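You operate a simulated robot arm through the tools that you are given. There is no shell and no other tool. Be economical: measure what you need, move in short steps, check, and stop when the job is done.

Carry out the task below with a simulated robot arm. There is one attempt and no reset: what you move stays moved.

TASK
Put the 950 hoop stub from the fitting bench top on top of the purple air card and the 670 hoop stub on top of the sag meter.
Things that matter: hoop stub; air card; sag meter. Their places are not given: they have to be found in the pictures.

It is judged by the outcome, as a careful person would: the job done as asked, and still so three seconds after it is handed in. It fails if anything else is knocked over, pushed out of place, dropped, spilled or broken.

THE ROBOT
A 6-joint arm with a two-finger parallel gripper, fixed in place. Base frame: the origin is at the foot of the arm, x ahead of it, y to its left, z up; the work surface is at about z = 0.82. Lengths are in m, angles in degrees, forces in N, time in s.
With the tool pointing down near the work surface it reaches from about 0.26 to 0.68 m from the base axis. Its first joint turns from -66.0 to 66.0 degrees. Payload 2.9 kg.
Tool frame: the origin (TCP) lies between the finger pads and is the grasp point; the fingertips stand 0.03 m ahead of it; z points along the fingers, y is the line along which they close. The gripper opens to 0.11 m. The fingers are 0.02 m wide and 0.01 m thick; the gripper's body (0.048 by 0.112 m) begins 0.055 m behind the TCP.
Orientation is told as [roll, pitch, yaw] about the base's x, y, z axes, in that order, counted from this pose: with the fingers straight down and closing along the base's y, the tool's x points along the base's -x, its y along +y and its z along -z.

THE INTERFACE
- The arm moves only by the tool nudge_tool. Its arguments are lists of equal length, an entry for each row: "hand": the gripper command, from -1 (shut) to 1 (fully open), values between in proportion; "dp": the shift along the tool's x, y, z in units of 40 mm (1.0 is 40 mm), a list of three; "delta_rot": the turn, a rotation vector about the tool's x, y, z in units of 5 degrees (1.0 is 5 degrees), a list of three. In form: {"hand": [hand, ...], "dp": [[dx, dy, dz], ...], "delta_rot": [[rx, ry, rz], ...]}. A call has 1 to 12 rows; each row shifts and turns the commanded pose from where the row before left it, along the tool's axes as they then stand. A call with a number of a shift or a turn outside -1 to 1 is refused whole. A row lasts 0.2 s, in which the tool goes at most 0.05 m and 8.6 degrees; a call with a longer step from one row to the next is refused whole, and so is a gripper value outside its range. A pose out of reach is approached as far as the arm can. The call stops where the force on the tool passes 40 N (or 10 N more than at its start, if that is more) or the arm is blocked; 0.2 s more then pass. The fingers move at their own pace (about 0.108 m/s each) and stop on an object; they squeeze with about 22 N. The grip force told is the motor's: it shows also when the fingers shut on nothing. Time passes only in rows, and 0.2 s behind the last, so rows that do not move let the fingers close. It gives the time, the measured TCP pose, the force on the tool (base axes), the opening and the grip force at its end, in the units of the frame above (readings bear some noise).
- Cameras (640 x 400 px; columns grow to the right, rows downward): "scene" is fixed at [0.0635, 0.418, 1.4044]; the picture's right is [-0.88, -0.47, 0.00], its down [-0.18, 0.33, -0.93] and it looks along [0.43, -0.82, -0.38] (base axes); focal length 365 px, centre (320, 200). "wrist" rides on the gripper at [-0.036, 0, -0.057] in the tool frame; the picture's right is [0.00, -1.00, 0.00], its down [0.97, 0.00, -0.24] and it looks along [0.24, 0.00, 0.97] (tool axes); focal length 218 px, centre (320, 200).
- camera(camera): a new picture of that camera. No time passes.
- measure_at(camera, pixels): for up to 12 pixels [column, row] of the newest picture of that camera ("zoom" is the newest enlarged one), the place [x, y, z] in the base frame of the surface seen there, good to about 0.002 m. No time passes.
- inspect(camera, box): a new picture of the part [left, top, right, bottom] of that camera's present view, enlarged. No time passes.
- job_done(): hands the job in; it is judged then, once.

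Work in short steps. Measure before you move; look again where a grasp or a placing could have gone wrong, and mend it. You have 60 turns and 20 pictures in all, the two below and enlarged ones among them. Open the gripper and draw the arm clear of the work before you hand the job in, unless the task says otherwise; then end with one line.

The tools are called after "Emit:" as a command line: name --argument value ..., lists and objects as JSON in quotes. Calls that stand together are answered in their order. nudge_tool: Moves the arm, as the interface text tells. Its arguments: {"type":"object","properties":{"hand":{"type":"array"},"dp":{"type":"array"},"delta_rot":{"type":"array"}},"required":["hand","dp","delta_rot"]} The other tools are called the same way: camera (camera) takes a picture; measure_at (camera, pixels) gives the place of the surface under pixels of a picture; inspect (camera, box) takes an enlarged picture of a part of a camera's view; job_done () hands the job in.

At the start:

```text
t: 0.0
tcp_pos: [0.2648, -0.3337, 1.1493]
tool_rot: [0.0, -0.1, 0.0]
force: [0.5, -0.3, 1.1]
finger_gap: 0.1102
grip_force: 0.0
```

scene: 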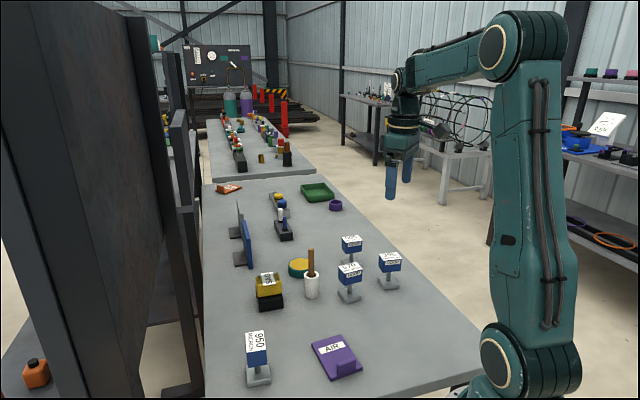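
wrist: 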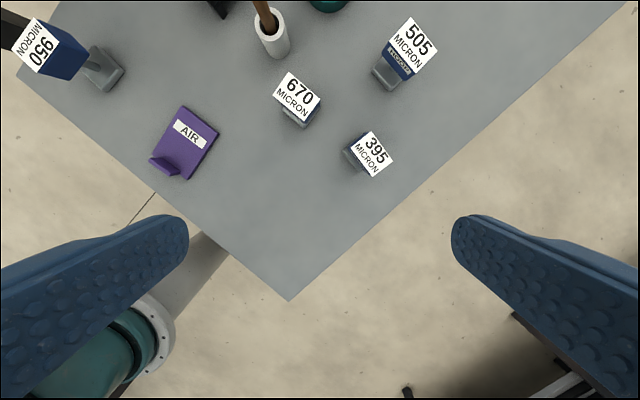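

The stubs carry labels 950, 670, 505 and 395. I'll zoom in on the near bench to read the labels and find the sag meter.

Emit:
inspect --camera "scene" --box '[200, 220, 420, 400]'

Emit:
inspect --camera "scene" --box '[200, 170, 360, 270]'

```text
2.22 times, centred on (310, 310) of scene
```

zoom: 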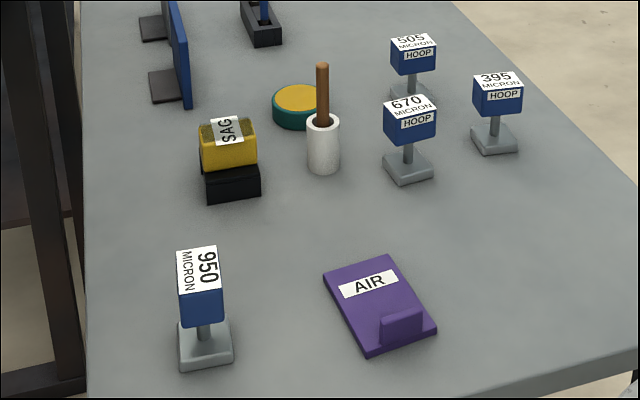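

```text
4.00 times, centred on (280, 220) of scene
```

zoom: 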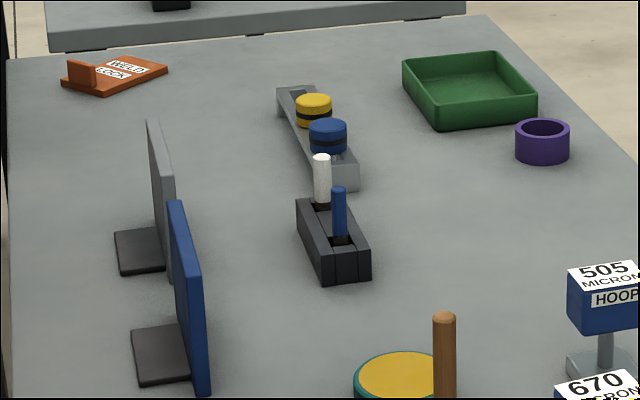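

The sag meter is the yellow/black block marked SAG, and the 950, 670, AIR card and meter are all on the near bench. I'll measure each of them.

Emit:
measure_at --camera "scene" --pixels '[[247.5, 335], [262, 333], [265, 349], [249, 352], [257, 360], [255, 373], [342, 270], [356, 266], [362, 273], [346, 279], [350, 284], [351, 298]]'

Emit:
measure_at --camera "wrist" --pixels '[[35, 22], [58, 42], [43, 74], [17, 52], [291, 74], [320, 97], [303, 122], [275, 97], [184, 108], [218, 124], [188, 178], [152, 158]]'

Emit:
measure_at --camera "scene" --pixels '[[258, 276], [277, 275], [281, 290], [258, 295], [268, 283], [270, 305], [313, 346], [341, 336], [361, 366], [331, 378], [346, 362], [334, 347]]'

```text
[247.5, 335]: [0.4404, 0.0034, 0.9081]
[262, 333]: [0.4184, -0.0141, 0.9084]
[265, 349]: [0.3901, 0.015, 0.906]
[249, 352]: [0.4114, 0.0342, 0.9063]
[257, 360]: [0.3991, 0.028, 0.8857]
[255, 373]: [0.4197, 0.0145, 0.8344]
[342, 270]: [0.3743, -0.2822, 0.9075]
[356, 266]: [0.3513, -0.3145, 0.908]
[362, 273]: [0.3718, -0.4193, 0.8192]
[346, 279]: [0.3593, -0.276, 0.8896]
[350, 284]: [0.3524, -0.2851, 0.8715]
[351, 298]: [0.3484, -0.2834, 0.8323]
```

```text
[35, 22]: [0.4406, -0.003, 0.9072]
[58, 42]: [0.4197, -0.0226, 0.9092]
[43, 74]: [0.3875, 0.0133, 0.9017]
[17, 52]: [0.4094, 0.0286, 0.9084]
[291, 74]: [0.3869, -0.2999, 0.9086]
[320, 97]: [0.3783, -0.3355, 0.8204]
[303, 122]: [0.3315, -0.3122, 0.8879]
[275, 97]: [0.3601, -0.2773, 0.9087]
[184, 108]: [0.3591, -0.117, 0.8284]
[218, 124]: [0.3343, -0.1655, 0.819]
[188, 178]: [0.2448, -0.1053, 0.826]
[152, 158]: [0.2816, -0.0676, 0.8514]
```

```text
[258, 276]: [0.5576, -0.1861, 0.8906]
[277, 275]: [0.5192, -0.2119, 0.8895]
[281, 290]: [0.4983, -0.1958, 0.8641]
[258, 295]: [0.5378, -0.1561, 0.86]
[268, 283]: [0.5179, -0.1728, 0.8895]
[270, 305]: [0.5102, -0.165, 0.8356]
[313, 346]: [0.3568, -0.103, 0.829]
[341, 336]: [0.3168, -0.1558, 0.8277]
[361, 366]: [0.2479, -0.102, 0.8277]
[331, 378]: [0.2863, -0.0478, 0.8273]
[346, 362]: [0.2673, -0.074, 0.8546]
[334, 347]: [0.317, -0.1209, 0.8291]
```

The 950 head is about 0.03 x 0.046 m, centred near (0.415, 0.006), with its narrow axis at about 43°. I'll move above it, staying high, and then turn the tool.

Emit:
nudge_tool --hand '[1, 1, 1, 1, 1, 1, 1, 1, 1, 1]' --dp '[[-0.375, 0.85, 0.125], [-0.375, 0.85, 0.125], [-0.375, 0.85, 0.125], [-0.375, 0.85, 0.125], [-0.375, 0.85, 0.125], [-0.375, 0.85, 0.125], [-0.375, 0.85, 0.125], [-0.375, 0.85, 0.125], [-0.375, 0.85, 0.125], [-0.375, 0.85, 0.125]]' --delta_rot '[[0, 0, 0], [0, 0, 0], [0, 0, 0], [0, 0, 0], [0, 0, 0], [0, 0, 0], [0, 0, 0], [0, 0, 0], [0, 0, 0], [0, 0, 0]]'

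Emit:
nudge_tool --hand '[1, 1, 1, 1, 1, 1, 1, 1, 1, 1]' --dp '[[0, 0, 0], [0, 0, 0], [0, 0, 0], [0, 0, 0], [0, 0, 0], [0, 0, 0], [0, 0, 0], [0, 0, 0], [0, 0, 0], [0, 0, 0]]' --delta_rot '[[0, 0, 0.94], [0, 0, 0.94], [0, 0, 0.94], [0, 0, 0.94], [0, 0, 0.94], [0, 0, 0.94], [0, 0, 0.94], [0, 0, 0.94], [0, 0, 0.94], [0, 0, 0.94]]'

Emit:
camera --camera "wrist"

```text
t: 2.2
tcp_pos: [0.4144, 0.0066, 1.0993]
tool_rot: [0.0, 0.1, 0.0]
force: [0.7, 0.6, -0.7]
finger_gap: 0.11
grip_force: 0.1
```

```text
t: 4.4
tcp_pos: [0.4146, 0.0057, 1.0987]
tool_rot: [0.0, 0.0, -46.9]
force: [-0.4, 0.4, -0.2]
finger_gap: 0.1101
grip_force: 0.1
```

```text
15 pictures are left
```

wrist: 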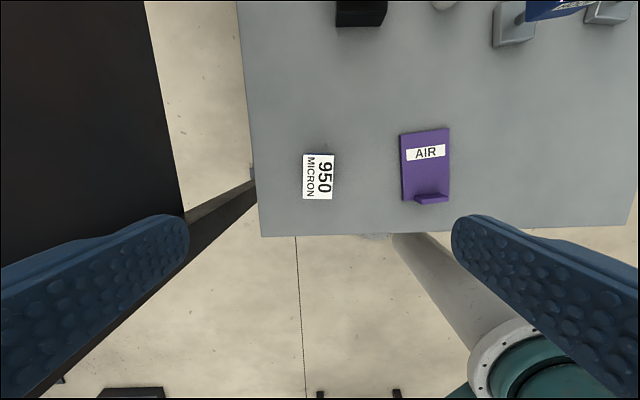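

The head sits centred between the fingers at column 318. I'll measure its corners, the card and the lip.

Emit:
measure_at --camera "wrist" --pixels '[[305, 155], [334, 157], [330, 197], [304, 196], [402, 137], [448, 130], [449, 190], [405, 200], [416, 196], [446, 196], [425, 175], [430, 150]]'

Emit:
inspect --camera "wrist" --box '[260, 110, 480, 240]'

```text
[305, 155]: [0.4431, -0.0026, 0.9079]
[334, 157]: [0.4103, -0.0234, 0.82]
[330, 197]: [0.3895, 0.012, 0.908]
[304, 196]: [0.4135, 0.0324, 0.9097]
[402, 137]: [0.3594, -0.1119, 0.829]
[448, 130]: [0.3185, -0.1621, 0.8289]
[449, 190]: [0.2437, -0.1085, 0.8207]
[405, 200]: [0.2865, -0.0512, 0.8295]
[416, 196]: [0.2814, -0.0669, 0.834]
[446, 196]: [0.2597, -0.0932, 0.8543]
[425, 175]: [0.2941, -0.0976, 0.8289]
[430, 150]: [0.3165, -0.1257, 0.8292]
```

```text
2.91 times, centred on (370, 175) of wrist
```

zoom: 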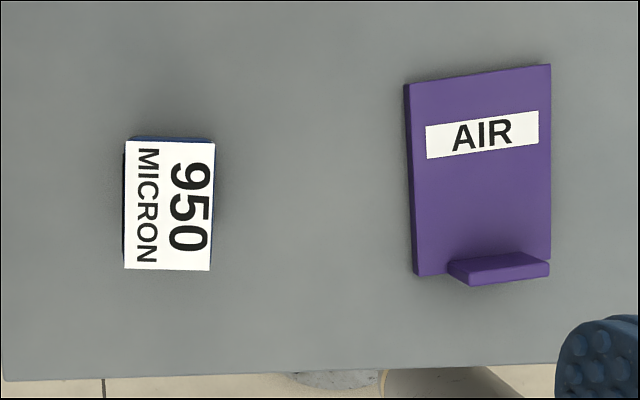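

The alignment is good, within about 2°. I'll descend to z≈0.89, close on the narrow sides and lift.

Emit:
nudge_tool --hand '[1, 1, 1, 1, 1, 1, 1]' --dp '[[0, 0, 0.9], [0, 0, 0.9], [0, 0, 0.9], [0, 0, 0.9], [0, 0, 0.9], [0, 0, 0.7], [0, 0, 0]]' --delta_rot '[[0, 0, 0], [0, 0, 0], [0, 0, 0], [0, 0, 0], [0, 0, 0], [0, 0, 0], [0, 0, 0]]'

Emit:
nudge_tool --hand '[-1, -1, -1, -1]' --dp '[[0, 0, 0], [0, 0, 0], [0, 0, 0], [0, 0, 0]]' --delta_rot '[[0, 0, 0], [0, 0, 0], [0, 0, 0], [0, 0, 0]]'

```text
t: 6.0
tcp_pos: [0.4141, 0.0059, 0.89]
tool_rot: [0.0, 0.0, -47.0]
force: [-0.5, 0.7, -1.4]
finger_gap: 0.11
grip_force: 0.1
```

```text
t: 7.0
tcp_pos: [0.4153, 0.0055, 0.8903]
tool_rot: [0.0, 0.0, -47.0]
force: [-0.7, -0.4, 2.2]
finger_gap: 0.0359
grip_force: 22.3
```

It's gripped with a gap of 0.036. I'll lift it, carry it over the card and turn about 9° to line up with it.

Emit:
nudge_tool --hand '[-1, -1, -1, -1, -1, -1, -1, -1, -1, -1, -1]' --dp '[[0, 0, -0.5], [0, 0, -0.8], [0, 0, -0.8], [-0.071, -0.784, 0], [-0.071, -0.784, 0], [-0.071, -0.784, 0], [-0.071, -0.784, 0], [-0.071, -0.784, 0], [0, 0, 0], [0, 0, 0], [0, 0, 0]]' --delta_rot '[[0, 0, 0], [0, 0, 0], [0, 0, 0], [0, 0, 0], [0, 0, 0], [0, 0, 0], [0, 0, 0], [0, 0, 0], [0, 0, -0.9], [0, 0, -0.9], [0, 0, 0]]'

Emit:
camera --camera "scene"

Emit:
camera --camera "wrist"

```text
t: 9.4
tcp_pos: [0.3089, -0.111, 0.9746]
tool_rot: [0.0, 0.0, -37.9]
force: [-0.4, 1.4, -2.9]
finger_gap: 0.0356
grip_force: 21.8
```

```text
13 pictures are left
```

scene: 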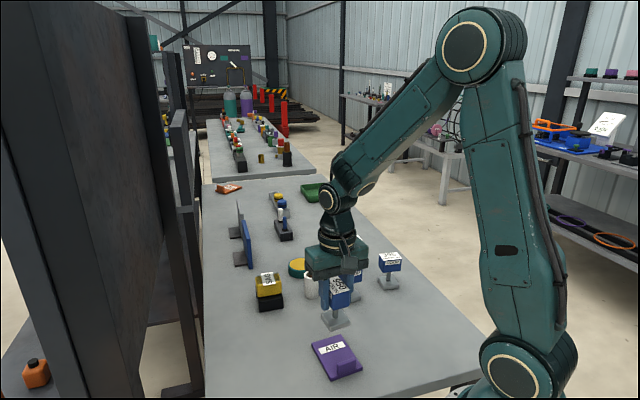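

```text
12 pictures are left
```

wrist: 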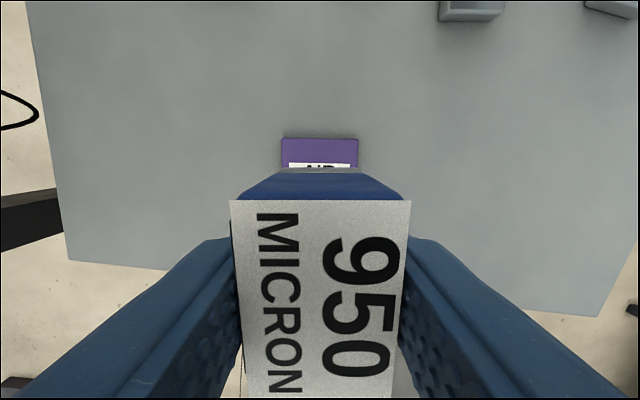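

It hangs upright over the card. I'll lower it to just at contact, z≈0.8995.

Emit:
nudge_tool --hand '[-1, -1, -1, -1, -1, -1]' --dp '[[0, 0, 0.6], [0, 0, 0.6], [0, 0, 0.4], [0, 0, 0.2], [0, 0, 0.08], [0, 0, 0]]' --delta_rot '[[0, 0, 0], [0, 0, 0], [0, 0, 0], [0, 0, 0], [0, 0, 0], [0, 0, 0]]'

Emit:
inspect --camera "scene" --box '[280, 270, 400, 390]'

```text
t: 10.8
tcp_pos: [0.3106, -0.1109, 0.899]
tool_rot: [0.1, 0.0, -38.1]
force: [-0.2, -0.5, -2.4]
finger_gap: 0.036
grip_force: 22.3
```

```text
3.33 times, centred on (340, 330) of scene
```

zoom: 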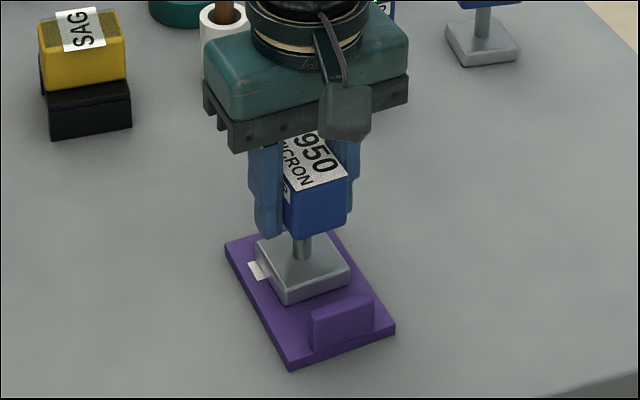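

It's seated within the plate, clear of the lip. One more tiny nudge to confirm contact, then release and go straight up.

Emit:
nudge_tool --hand '[-1, -1]' --dp '[[0, 0, 0.03], [0, 0, 0]]' --delta_rot '[[0, 0, 0], [0, 0, 0]]'

Emit:
nudge_tool --hand '[0.2, 0.2, 0.2, 0.2, 0.2, 0.2, 0.2, 0.2, 0.2]' --dp '[[0, 0, 0], [0, 0, 0], [0, 0, 0], [0, 0, -0.6], [0, 0, -0.9], [0, 0, -0.9], [0, 0, -0.9], [0, 0, -0.9], [0, 0, -0.8]]' --delta_rot '[[0, 0, 0], [0, 0, 0], [0, 0, 0], [0, 0, 0], [0, 0, 0], [0, 0, 0], [0, 0, 0], [0, 0, 0], [0, 0, 0]]'

Emit:
camera --camera "wrist"

```text
t: 11.4
tcp_pos: [0.3099, -0.1108, 0.8993]
tool_rot: [0.0, -0.1, -37.9]
force: [-1.9, 0.8, 15.8]
finger_gap: 0.0357
grip_force: 22.1
```

```text
t: 13.4
tcp_pos: [0.309, -0.1106, 1.0991]
tool_rot: [0.0, 0.0, -38.0]
force: [-0.7, 0.7, 0.2]
finger_gap: 0.0661
grip_force: 0.0
```

```text
10 pictures are left
```

wrist: 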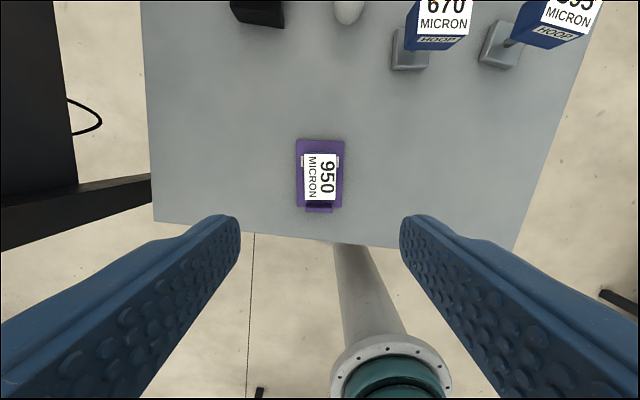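

The 950 stands on the card. Next I'll move above the 670 to view its orientation and neighbours.

Emit:
nudge_tool --hand '[0.2, 0.2, 0.2, 0.2, 0.2, 0.2, 0.2]' --dp '[[-0.655, -0.493, 0], [-0.655, -0.493, 0], [-0.655, -0.493, 0], [-0.655, -0.493, 0], [-0.655, -0.493, 0], [-0.655, -0.493, 0], [0, 0, 0]]' --delta_rot '[[0, 0, 0], [0, 0, 0], [0, 0, 0], [0, 0, 0], [0, 0, 0], [0, 0, 0], [0, 0, 0]]'

Emit:
camera --camera "wrist"

```text
t: 15.0
tcp_pos: [0.3606, -0.3013, 1.0994]
tool_rot: [0.0, 0.0, -38.0]
force: [-0.1, -0.8, -0.6]
finger_gap: 0.0661
grip_force: 0.1
```

```text
9 pictures are left
```

wrist: 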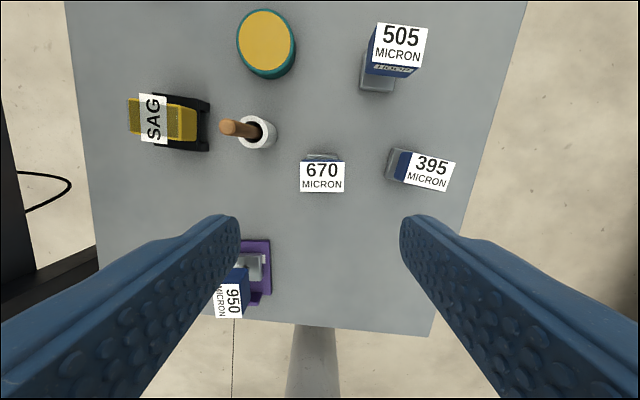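

The 670's long side runs along tool y. I'll measure its corners, the neighbours and the SAG top, and zoom on the meter.

Emit:
measure_at --camera "wrist" --pixels '[[301, 161], [344, 163], [342, 190], [303, 190], [412, 152], [452, 163], [447, 190], [406, 182], [250, 120], [264, 148], [392, 165], [323, 155]]'

Emit:
measure_at --camera "wrist" --pixels '[[130, 98], [194, 104], [192, 138], [131, 135], [153, 118], [170, 118], [180, 120], [188, 120], [140, 118], [200, 100], [205, 120], [205, 145]]'

Emit:
inspect --camera "wrist" --box '[100, 60, 290, 180]'

Emit:
inspect --camera "scene" --box '[235, 255, 305, 325]'

```text
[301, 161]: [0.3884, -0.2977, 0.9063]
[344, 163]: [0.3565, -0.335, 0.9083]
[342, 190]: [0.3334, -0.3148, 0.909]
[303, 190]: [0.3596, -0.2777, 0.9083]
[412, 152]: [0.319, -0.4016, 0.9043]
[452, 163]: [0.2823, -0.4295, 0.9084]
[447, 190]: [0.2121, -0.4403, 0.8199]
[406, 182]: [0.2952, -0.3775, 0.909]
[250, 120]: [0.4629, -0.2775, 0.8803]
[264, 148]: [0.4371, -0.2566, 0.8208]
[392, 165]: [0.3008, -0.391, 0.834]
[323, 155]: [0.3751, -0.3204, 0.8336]
```

```text
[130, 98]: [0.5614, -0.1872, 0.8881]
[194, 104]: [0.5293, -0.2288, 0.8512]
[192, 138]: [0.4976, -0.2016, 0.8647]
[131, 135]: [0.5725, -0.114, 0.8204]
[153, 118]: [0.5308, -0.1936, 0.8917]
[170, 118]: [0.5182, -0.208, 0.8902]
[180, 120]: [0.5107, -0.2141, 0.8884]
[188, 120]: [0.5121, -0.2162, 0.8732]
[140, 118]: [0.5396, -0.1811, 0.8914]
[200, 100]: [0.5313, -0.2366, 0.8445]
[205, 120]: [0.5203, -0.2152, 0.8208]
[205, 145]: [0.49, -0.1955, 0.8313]
```

```text
3.33 times, centred on (195, 120) of wrist
```

zoom: 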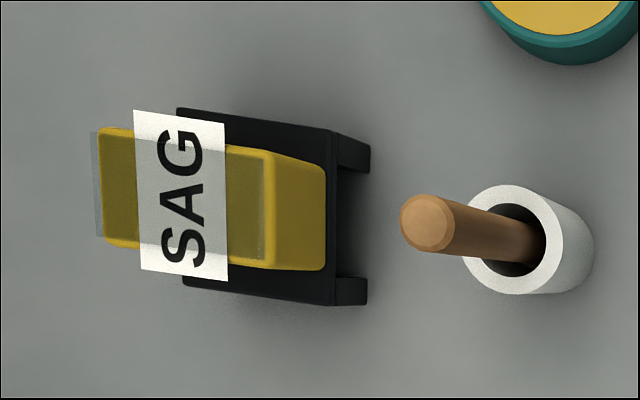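

```text
5.71 times, centred on (270, 290) of scene
```

zoom: 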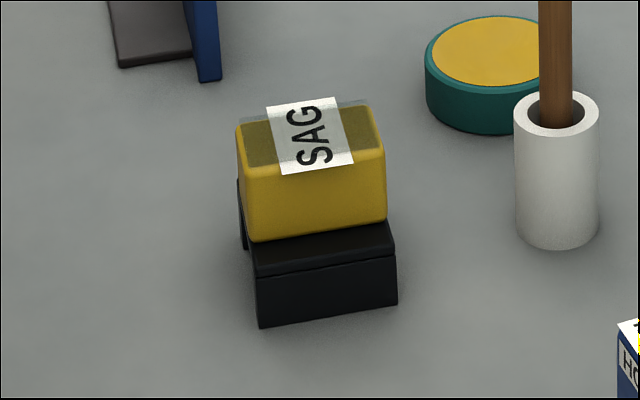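

The meter's top is flat at z≈0.890. I'll measure its extents precisely on the zoom.

Emit:
measure_at --camera "zoom" --pixels '[[243, 126], [368, 107], [380, 146], [252, 168], [300, 110], [316, 160], [310, 135], [250, 145], [372, 130], [250, 238], [383, 215], [260, 262]]'

```text
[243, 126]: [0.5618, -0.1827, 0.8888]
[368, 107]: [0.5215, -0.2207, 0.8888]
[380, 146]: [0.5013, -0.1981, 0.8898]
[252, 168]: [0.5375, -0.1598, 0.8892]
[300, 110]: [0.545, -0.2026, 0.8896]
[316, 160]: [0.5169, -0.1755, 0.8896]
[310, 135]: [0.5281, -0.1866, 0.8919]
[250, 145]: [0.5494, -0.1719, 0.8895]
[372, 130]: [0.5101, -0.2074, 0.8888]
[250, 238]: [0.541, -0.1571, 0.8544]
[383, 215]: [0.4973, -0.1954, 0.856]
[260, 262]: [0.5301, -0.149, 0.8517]
```

The meter top is centred at (0.5306, -0.1904), its long axis at 43°, and the 670 head at (0.3595, -0.3063), its long axis at 49°. I'll grip the 670 along its long axis at yaw -41, where there's room either side. I'll also check the stick height for the carry.

Emit:
measure_at --camera "wrist" --pixels '[[226, 128], [260, 132]]'

Emit:
nudge_tool --hand '[0.45, 0.45, 0.45, 0.45, 0.45, 0.45, 0.45, 0.45]' --dp '[[-0.057, -0.114, 0], [0, 0, 0.9], [0, 0, 0.9], [0, 0, 0.9], [0, 0, 0.9], [0, 0, 0.9], [0, 0, 0.72], [0, 0, 0]]' --delta_rot '[[0, 0, 0.6], [0, 0, 0], [0, 0, 0], [0, 0, 0], [0, 0, 0], [0, 0, 0], [0, 0, 0], [0, 0, 0]]'

Emit:
nudge_tool --hand '[-1, -1, -1, -1]' --dp '[[0, 0, 0], [0, 0, 0], [0, 0, 0], [0, 0, 0]]' --delta_rot '[[0, 0, 0], [0, 0, 0], [0, 0, 0], [0, 0, 0]]'

```text
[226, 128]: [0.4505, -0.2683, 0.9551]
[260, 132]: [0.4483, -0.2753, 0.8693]
```

```text
t: 16.8
tcp_pos: [0.3587, -0.3063, 0.8904]
tool_rot: [0.0, -0.1, -41.0]
force: [-0.1, -0.1, -1.0]
finger_gap: 0.0799
grip_force: 0.0
```

```text
t: 17.8
tcp_pos: [0.3595, -0.3077, 0.8894]
tool_rot: [-0.1, 0.0, -41.0]
force: [0.8, -0.1, 0.5]
finger_gap: 0.0517
grip_force: 22.3
```

It's gripped. I'll lift to 1.14 to clear the stick (top 0.955), carry it over the meter and turn to yaw -47.

Emit:
nudge_tool --hand '[-1, -1, -1, -1, -1, -1, -1]' --dp '[[0, 0, -0.5], [0, 0, -0.95], [0, 0, -0.95], [0, 0, -0.95], [0, 0, -0.95], [0, 0, -0.95], [0, 0, -0.95]]' --delta_rot '[[0, 0, 0], [0, 0, 0], [0, 0, 0], [0, 0, 0], [0, 0, 0], [0, 0, 0], [0, 0, 0]]'

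Emit:
nudge_tool --hand '[-1, -1, -1, -1, -1, -1, -1, -1, -1]' --dp '[[-0.221, 0.833, 0], [-0.221, 0.833, 0], [-0.221, 0.833, 0], [-0.221, 0.833, 0], [-0.221, 0.833, 0], [-0.221, 0.833, 0], [0, 0, 0], [0, 0, 0], [0, 0, 0]]' --delta_rot '[[0, 0, 0], [0, 0, 0], [0, 0, 0], [0, 0, 0], [0, 0, 0], [0, 0, 0], [0, 0, 0.6], [0, 0, 0.6], [0, 0, 0]]'

Emit:
inspect --camera "scene" --box '[200, 150, 400, 390]'

```text
t: 19.4
tcp_pos: [0.3587, -0.304, 1.1364]
tool_rot: [0.0, -0.1, -40.9]
force: [-0.1, -0.1, -2.7]
finger_gap: 0.052
grip_force: 21.7
```

```text
t: 21.4
tcp_pos: [0.5318, -0.1889, 1.139]
tool_rot: [0.0, 0.0, -47.0]
force: [0.2, -0.4, -2.3]
finger_gap: 0.0515
grip_force: 22.0
```

```text
1.67 times, centred on (300, 270) of scene
```

zoom: 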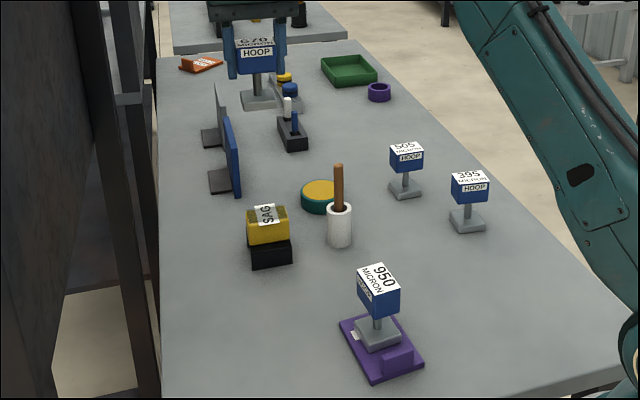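

It's well above the meter. I'll lower to about 0.985 (a 2 cm gap) and check.

Emit:
nudge_tool --hand '[-1, -1, -1, -1, -1, -1]' --dp '[[0, 0, 0.85], [0, 0, 0.85], [0, 0, 0.85], [0, 0, 0.85], [0, 0, 0.45], [0, 0, 0]]' --delta_rot '[[0, 0, 0], [0, 0, 0], [0, 0, 0], [0, 0, 0], [0, 0, 0], [0, 0, 0]]'

Emit:
inspect --camera "scene" --box '[225, 210, 325, 320]'

```text
t: 22.8
tcp_pos: [0.5309, -0.1902, 0.9842]
tool_rot: [0.0, 0.0, -47.0]
force: [0.4, -0.4, -2.7]
finger_gap: 0.0518
grip_force: 22.1
```

```text
3.64 times, centred on (275, 265) of scene
```

zoom: 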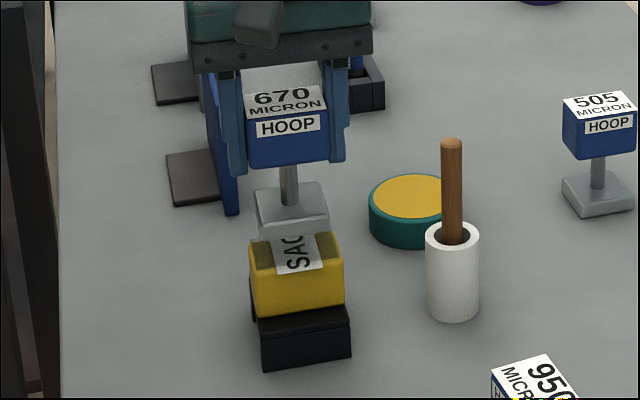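

I'll check the base corners against the meter top.

Emit:
measure_at --camera "zoom" --pixels '[[257, 194], [319, 185], [326, 212], [260, 222], [289, 200], [262, 232], [325, 222], [253, 255], [340, 250]]'

```text
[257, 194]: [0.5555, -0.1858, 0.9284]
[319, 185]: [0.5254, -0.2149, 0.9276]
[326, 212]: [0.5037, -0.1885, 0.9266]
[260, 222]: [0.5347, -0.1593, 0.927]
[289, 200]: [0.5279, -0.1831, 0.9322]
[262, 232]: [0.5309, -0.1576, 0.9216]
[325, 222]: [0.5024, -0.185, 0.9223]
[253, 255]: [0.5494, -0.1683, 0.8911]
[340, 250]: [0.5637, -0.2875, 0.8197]
```

The base centre is within 3 mm of the meter's centre. I'll apply a 2 mm trim and lower to contact.

Emit:
nudge_tool --hand '[-1, -1, -1, -1]' --dp '[[-0.05, -0.015, 0.2], [0, 0, 0.2], [0, 0, 0.12], [0, 0, 0]]' --delta_rot '[[0, 0, 0], [0, 0, 0], [0, 0, 0], [0, 0, 0]]'

Emit:
nudge_tool --hand '[-1, -1]' --dp '[[0, 0, 0.03], [0, 0, 0]]' --delta_rot '[[0, 0, 0], [0, 0, 0]]'

```text
t: 23.8
tcp_pos: [0.5323, -0.192, 0.962]
tool_rot: [0.0, 0.0, -47.0]
force: [-0.2, 0.0, -2.6]
finger_gap: 0.0519
grip_force: 21.8
```

```text
t: 24.4
tcp_pos: [0.532, -0.1919, 0.9628]
tool_rot: [0.0, -0.2, -47.0]
force: [-3.2, 1.0, 6.6]
finger_gap: 0.0518
grip_force: 22.1
```

The force change shows contact. I'll open just enough, wait, rise straight up and check.

Emit:
nudge_tool --hand '[0.3, 0.4, 0.4, 0.4, 0.4, 0.4, 0.4, 0.4, 0.4]' --dp '[[0, 0, 0], [0, 0, 0], [0, 0, 0], [0, 0, -0.5], [0, 0, -0.9], [0, 0, -0.9], [0, 0, -0.9], [0, 0, -0.9], [0, 0, 0]]' --delta_rot '[[0, 0, 0], [0, 0, 0], [0, 0, 0], [0, 0, 0], [0, 0, 0], [0, 0, 0], [0, 0, 0], [0, 0, 0], [0, 0, 0]]'

Emit:
inspect --camera "scene" --box '[200, 210, 420, 400]'

```text
t: 26.4
tcp_pos: [0.531, -0.1897, 1.1262]
tool_rot: [0.1, 0.0, -47.0]
force: [-0.3, -0.3, -1.0]
finger_gap: 0.0769
grip_force: 0.0
```

```text
2.11 times, centred on (310, 305) of scene
```

zoom: 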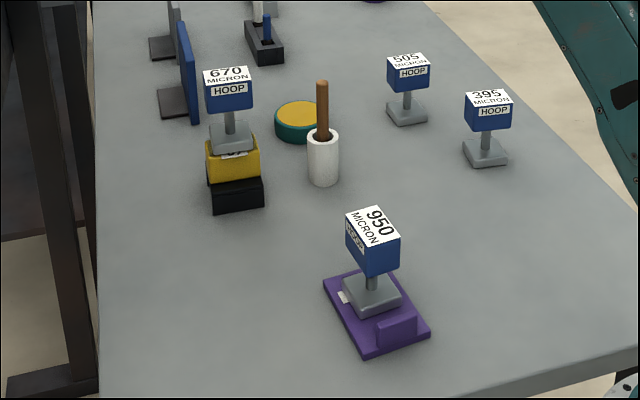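

Both stubs stand in place and the neighbours are undisturbed. I'll raise the arm a little, wait and take a final look.

Emit:
nudge_tool --hand '[1, 1, 1, 1, 1, 1, 1, 1, 1, 1]' --dp '[[0, 0, -0.8], [0.8, 0, 0], [0.8, 0, 0], [0.8, 0, 0], [0, 0, 0], [0, 0, 0], [0, 0, 0], [0, 0, 0], [0, 0, 0], [0, 0, 0]]' --delta_rot '[[0, 0, 0], [0, 0, 0], [0, 0, 0], [0, 0, 0], [0, 0, 0], [0, 0, 0], [0, 0, 0], [0, 0, 0], [0, 0, 0], [0, 0, 0]]'

Emit:
camera --camera "scene"

```text
t: 28.6
tcp_pos: [0.4656, -0.1222, 1.1579]
tool_rot: [0.0, -0.1, -47.1]
force: [0.7, 0.3, 0.0]
finger_gap: 0.1102
grip_force: 0.1
```

```text
3 pictures are left
```

scene: 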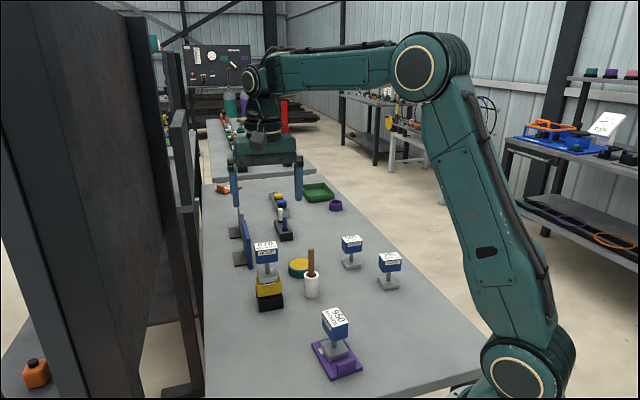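

Both stubs are standing steadily, the gripper is open and the arm is clear, so I'm handing in.

Emit:
job_done

```text
The job is handed in.
```

The 950 hoop stub stands on the purple air card and the 670 hoop stub stands on the sag meter; nothing else on the bench was moved.
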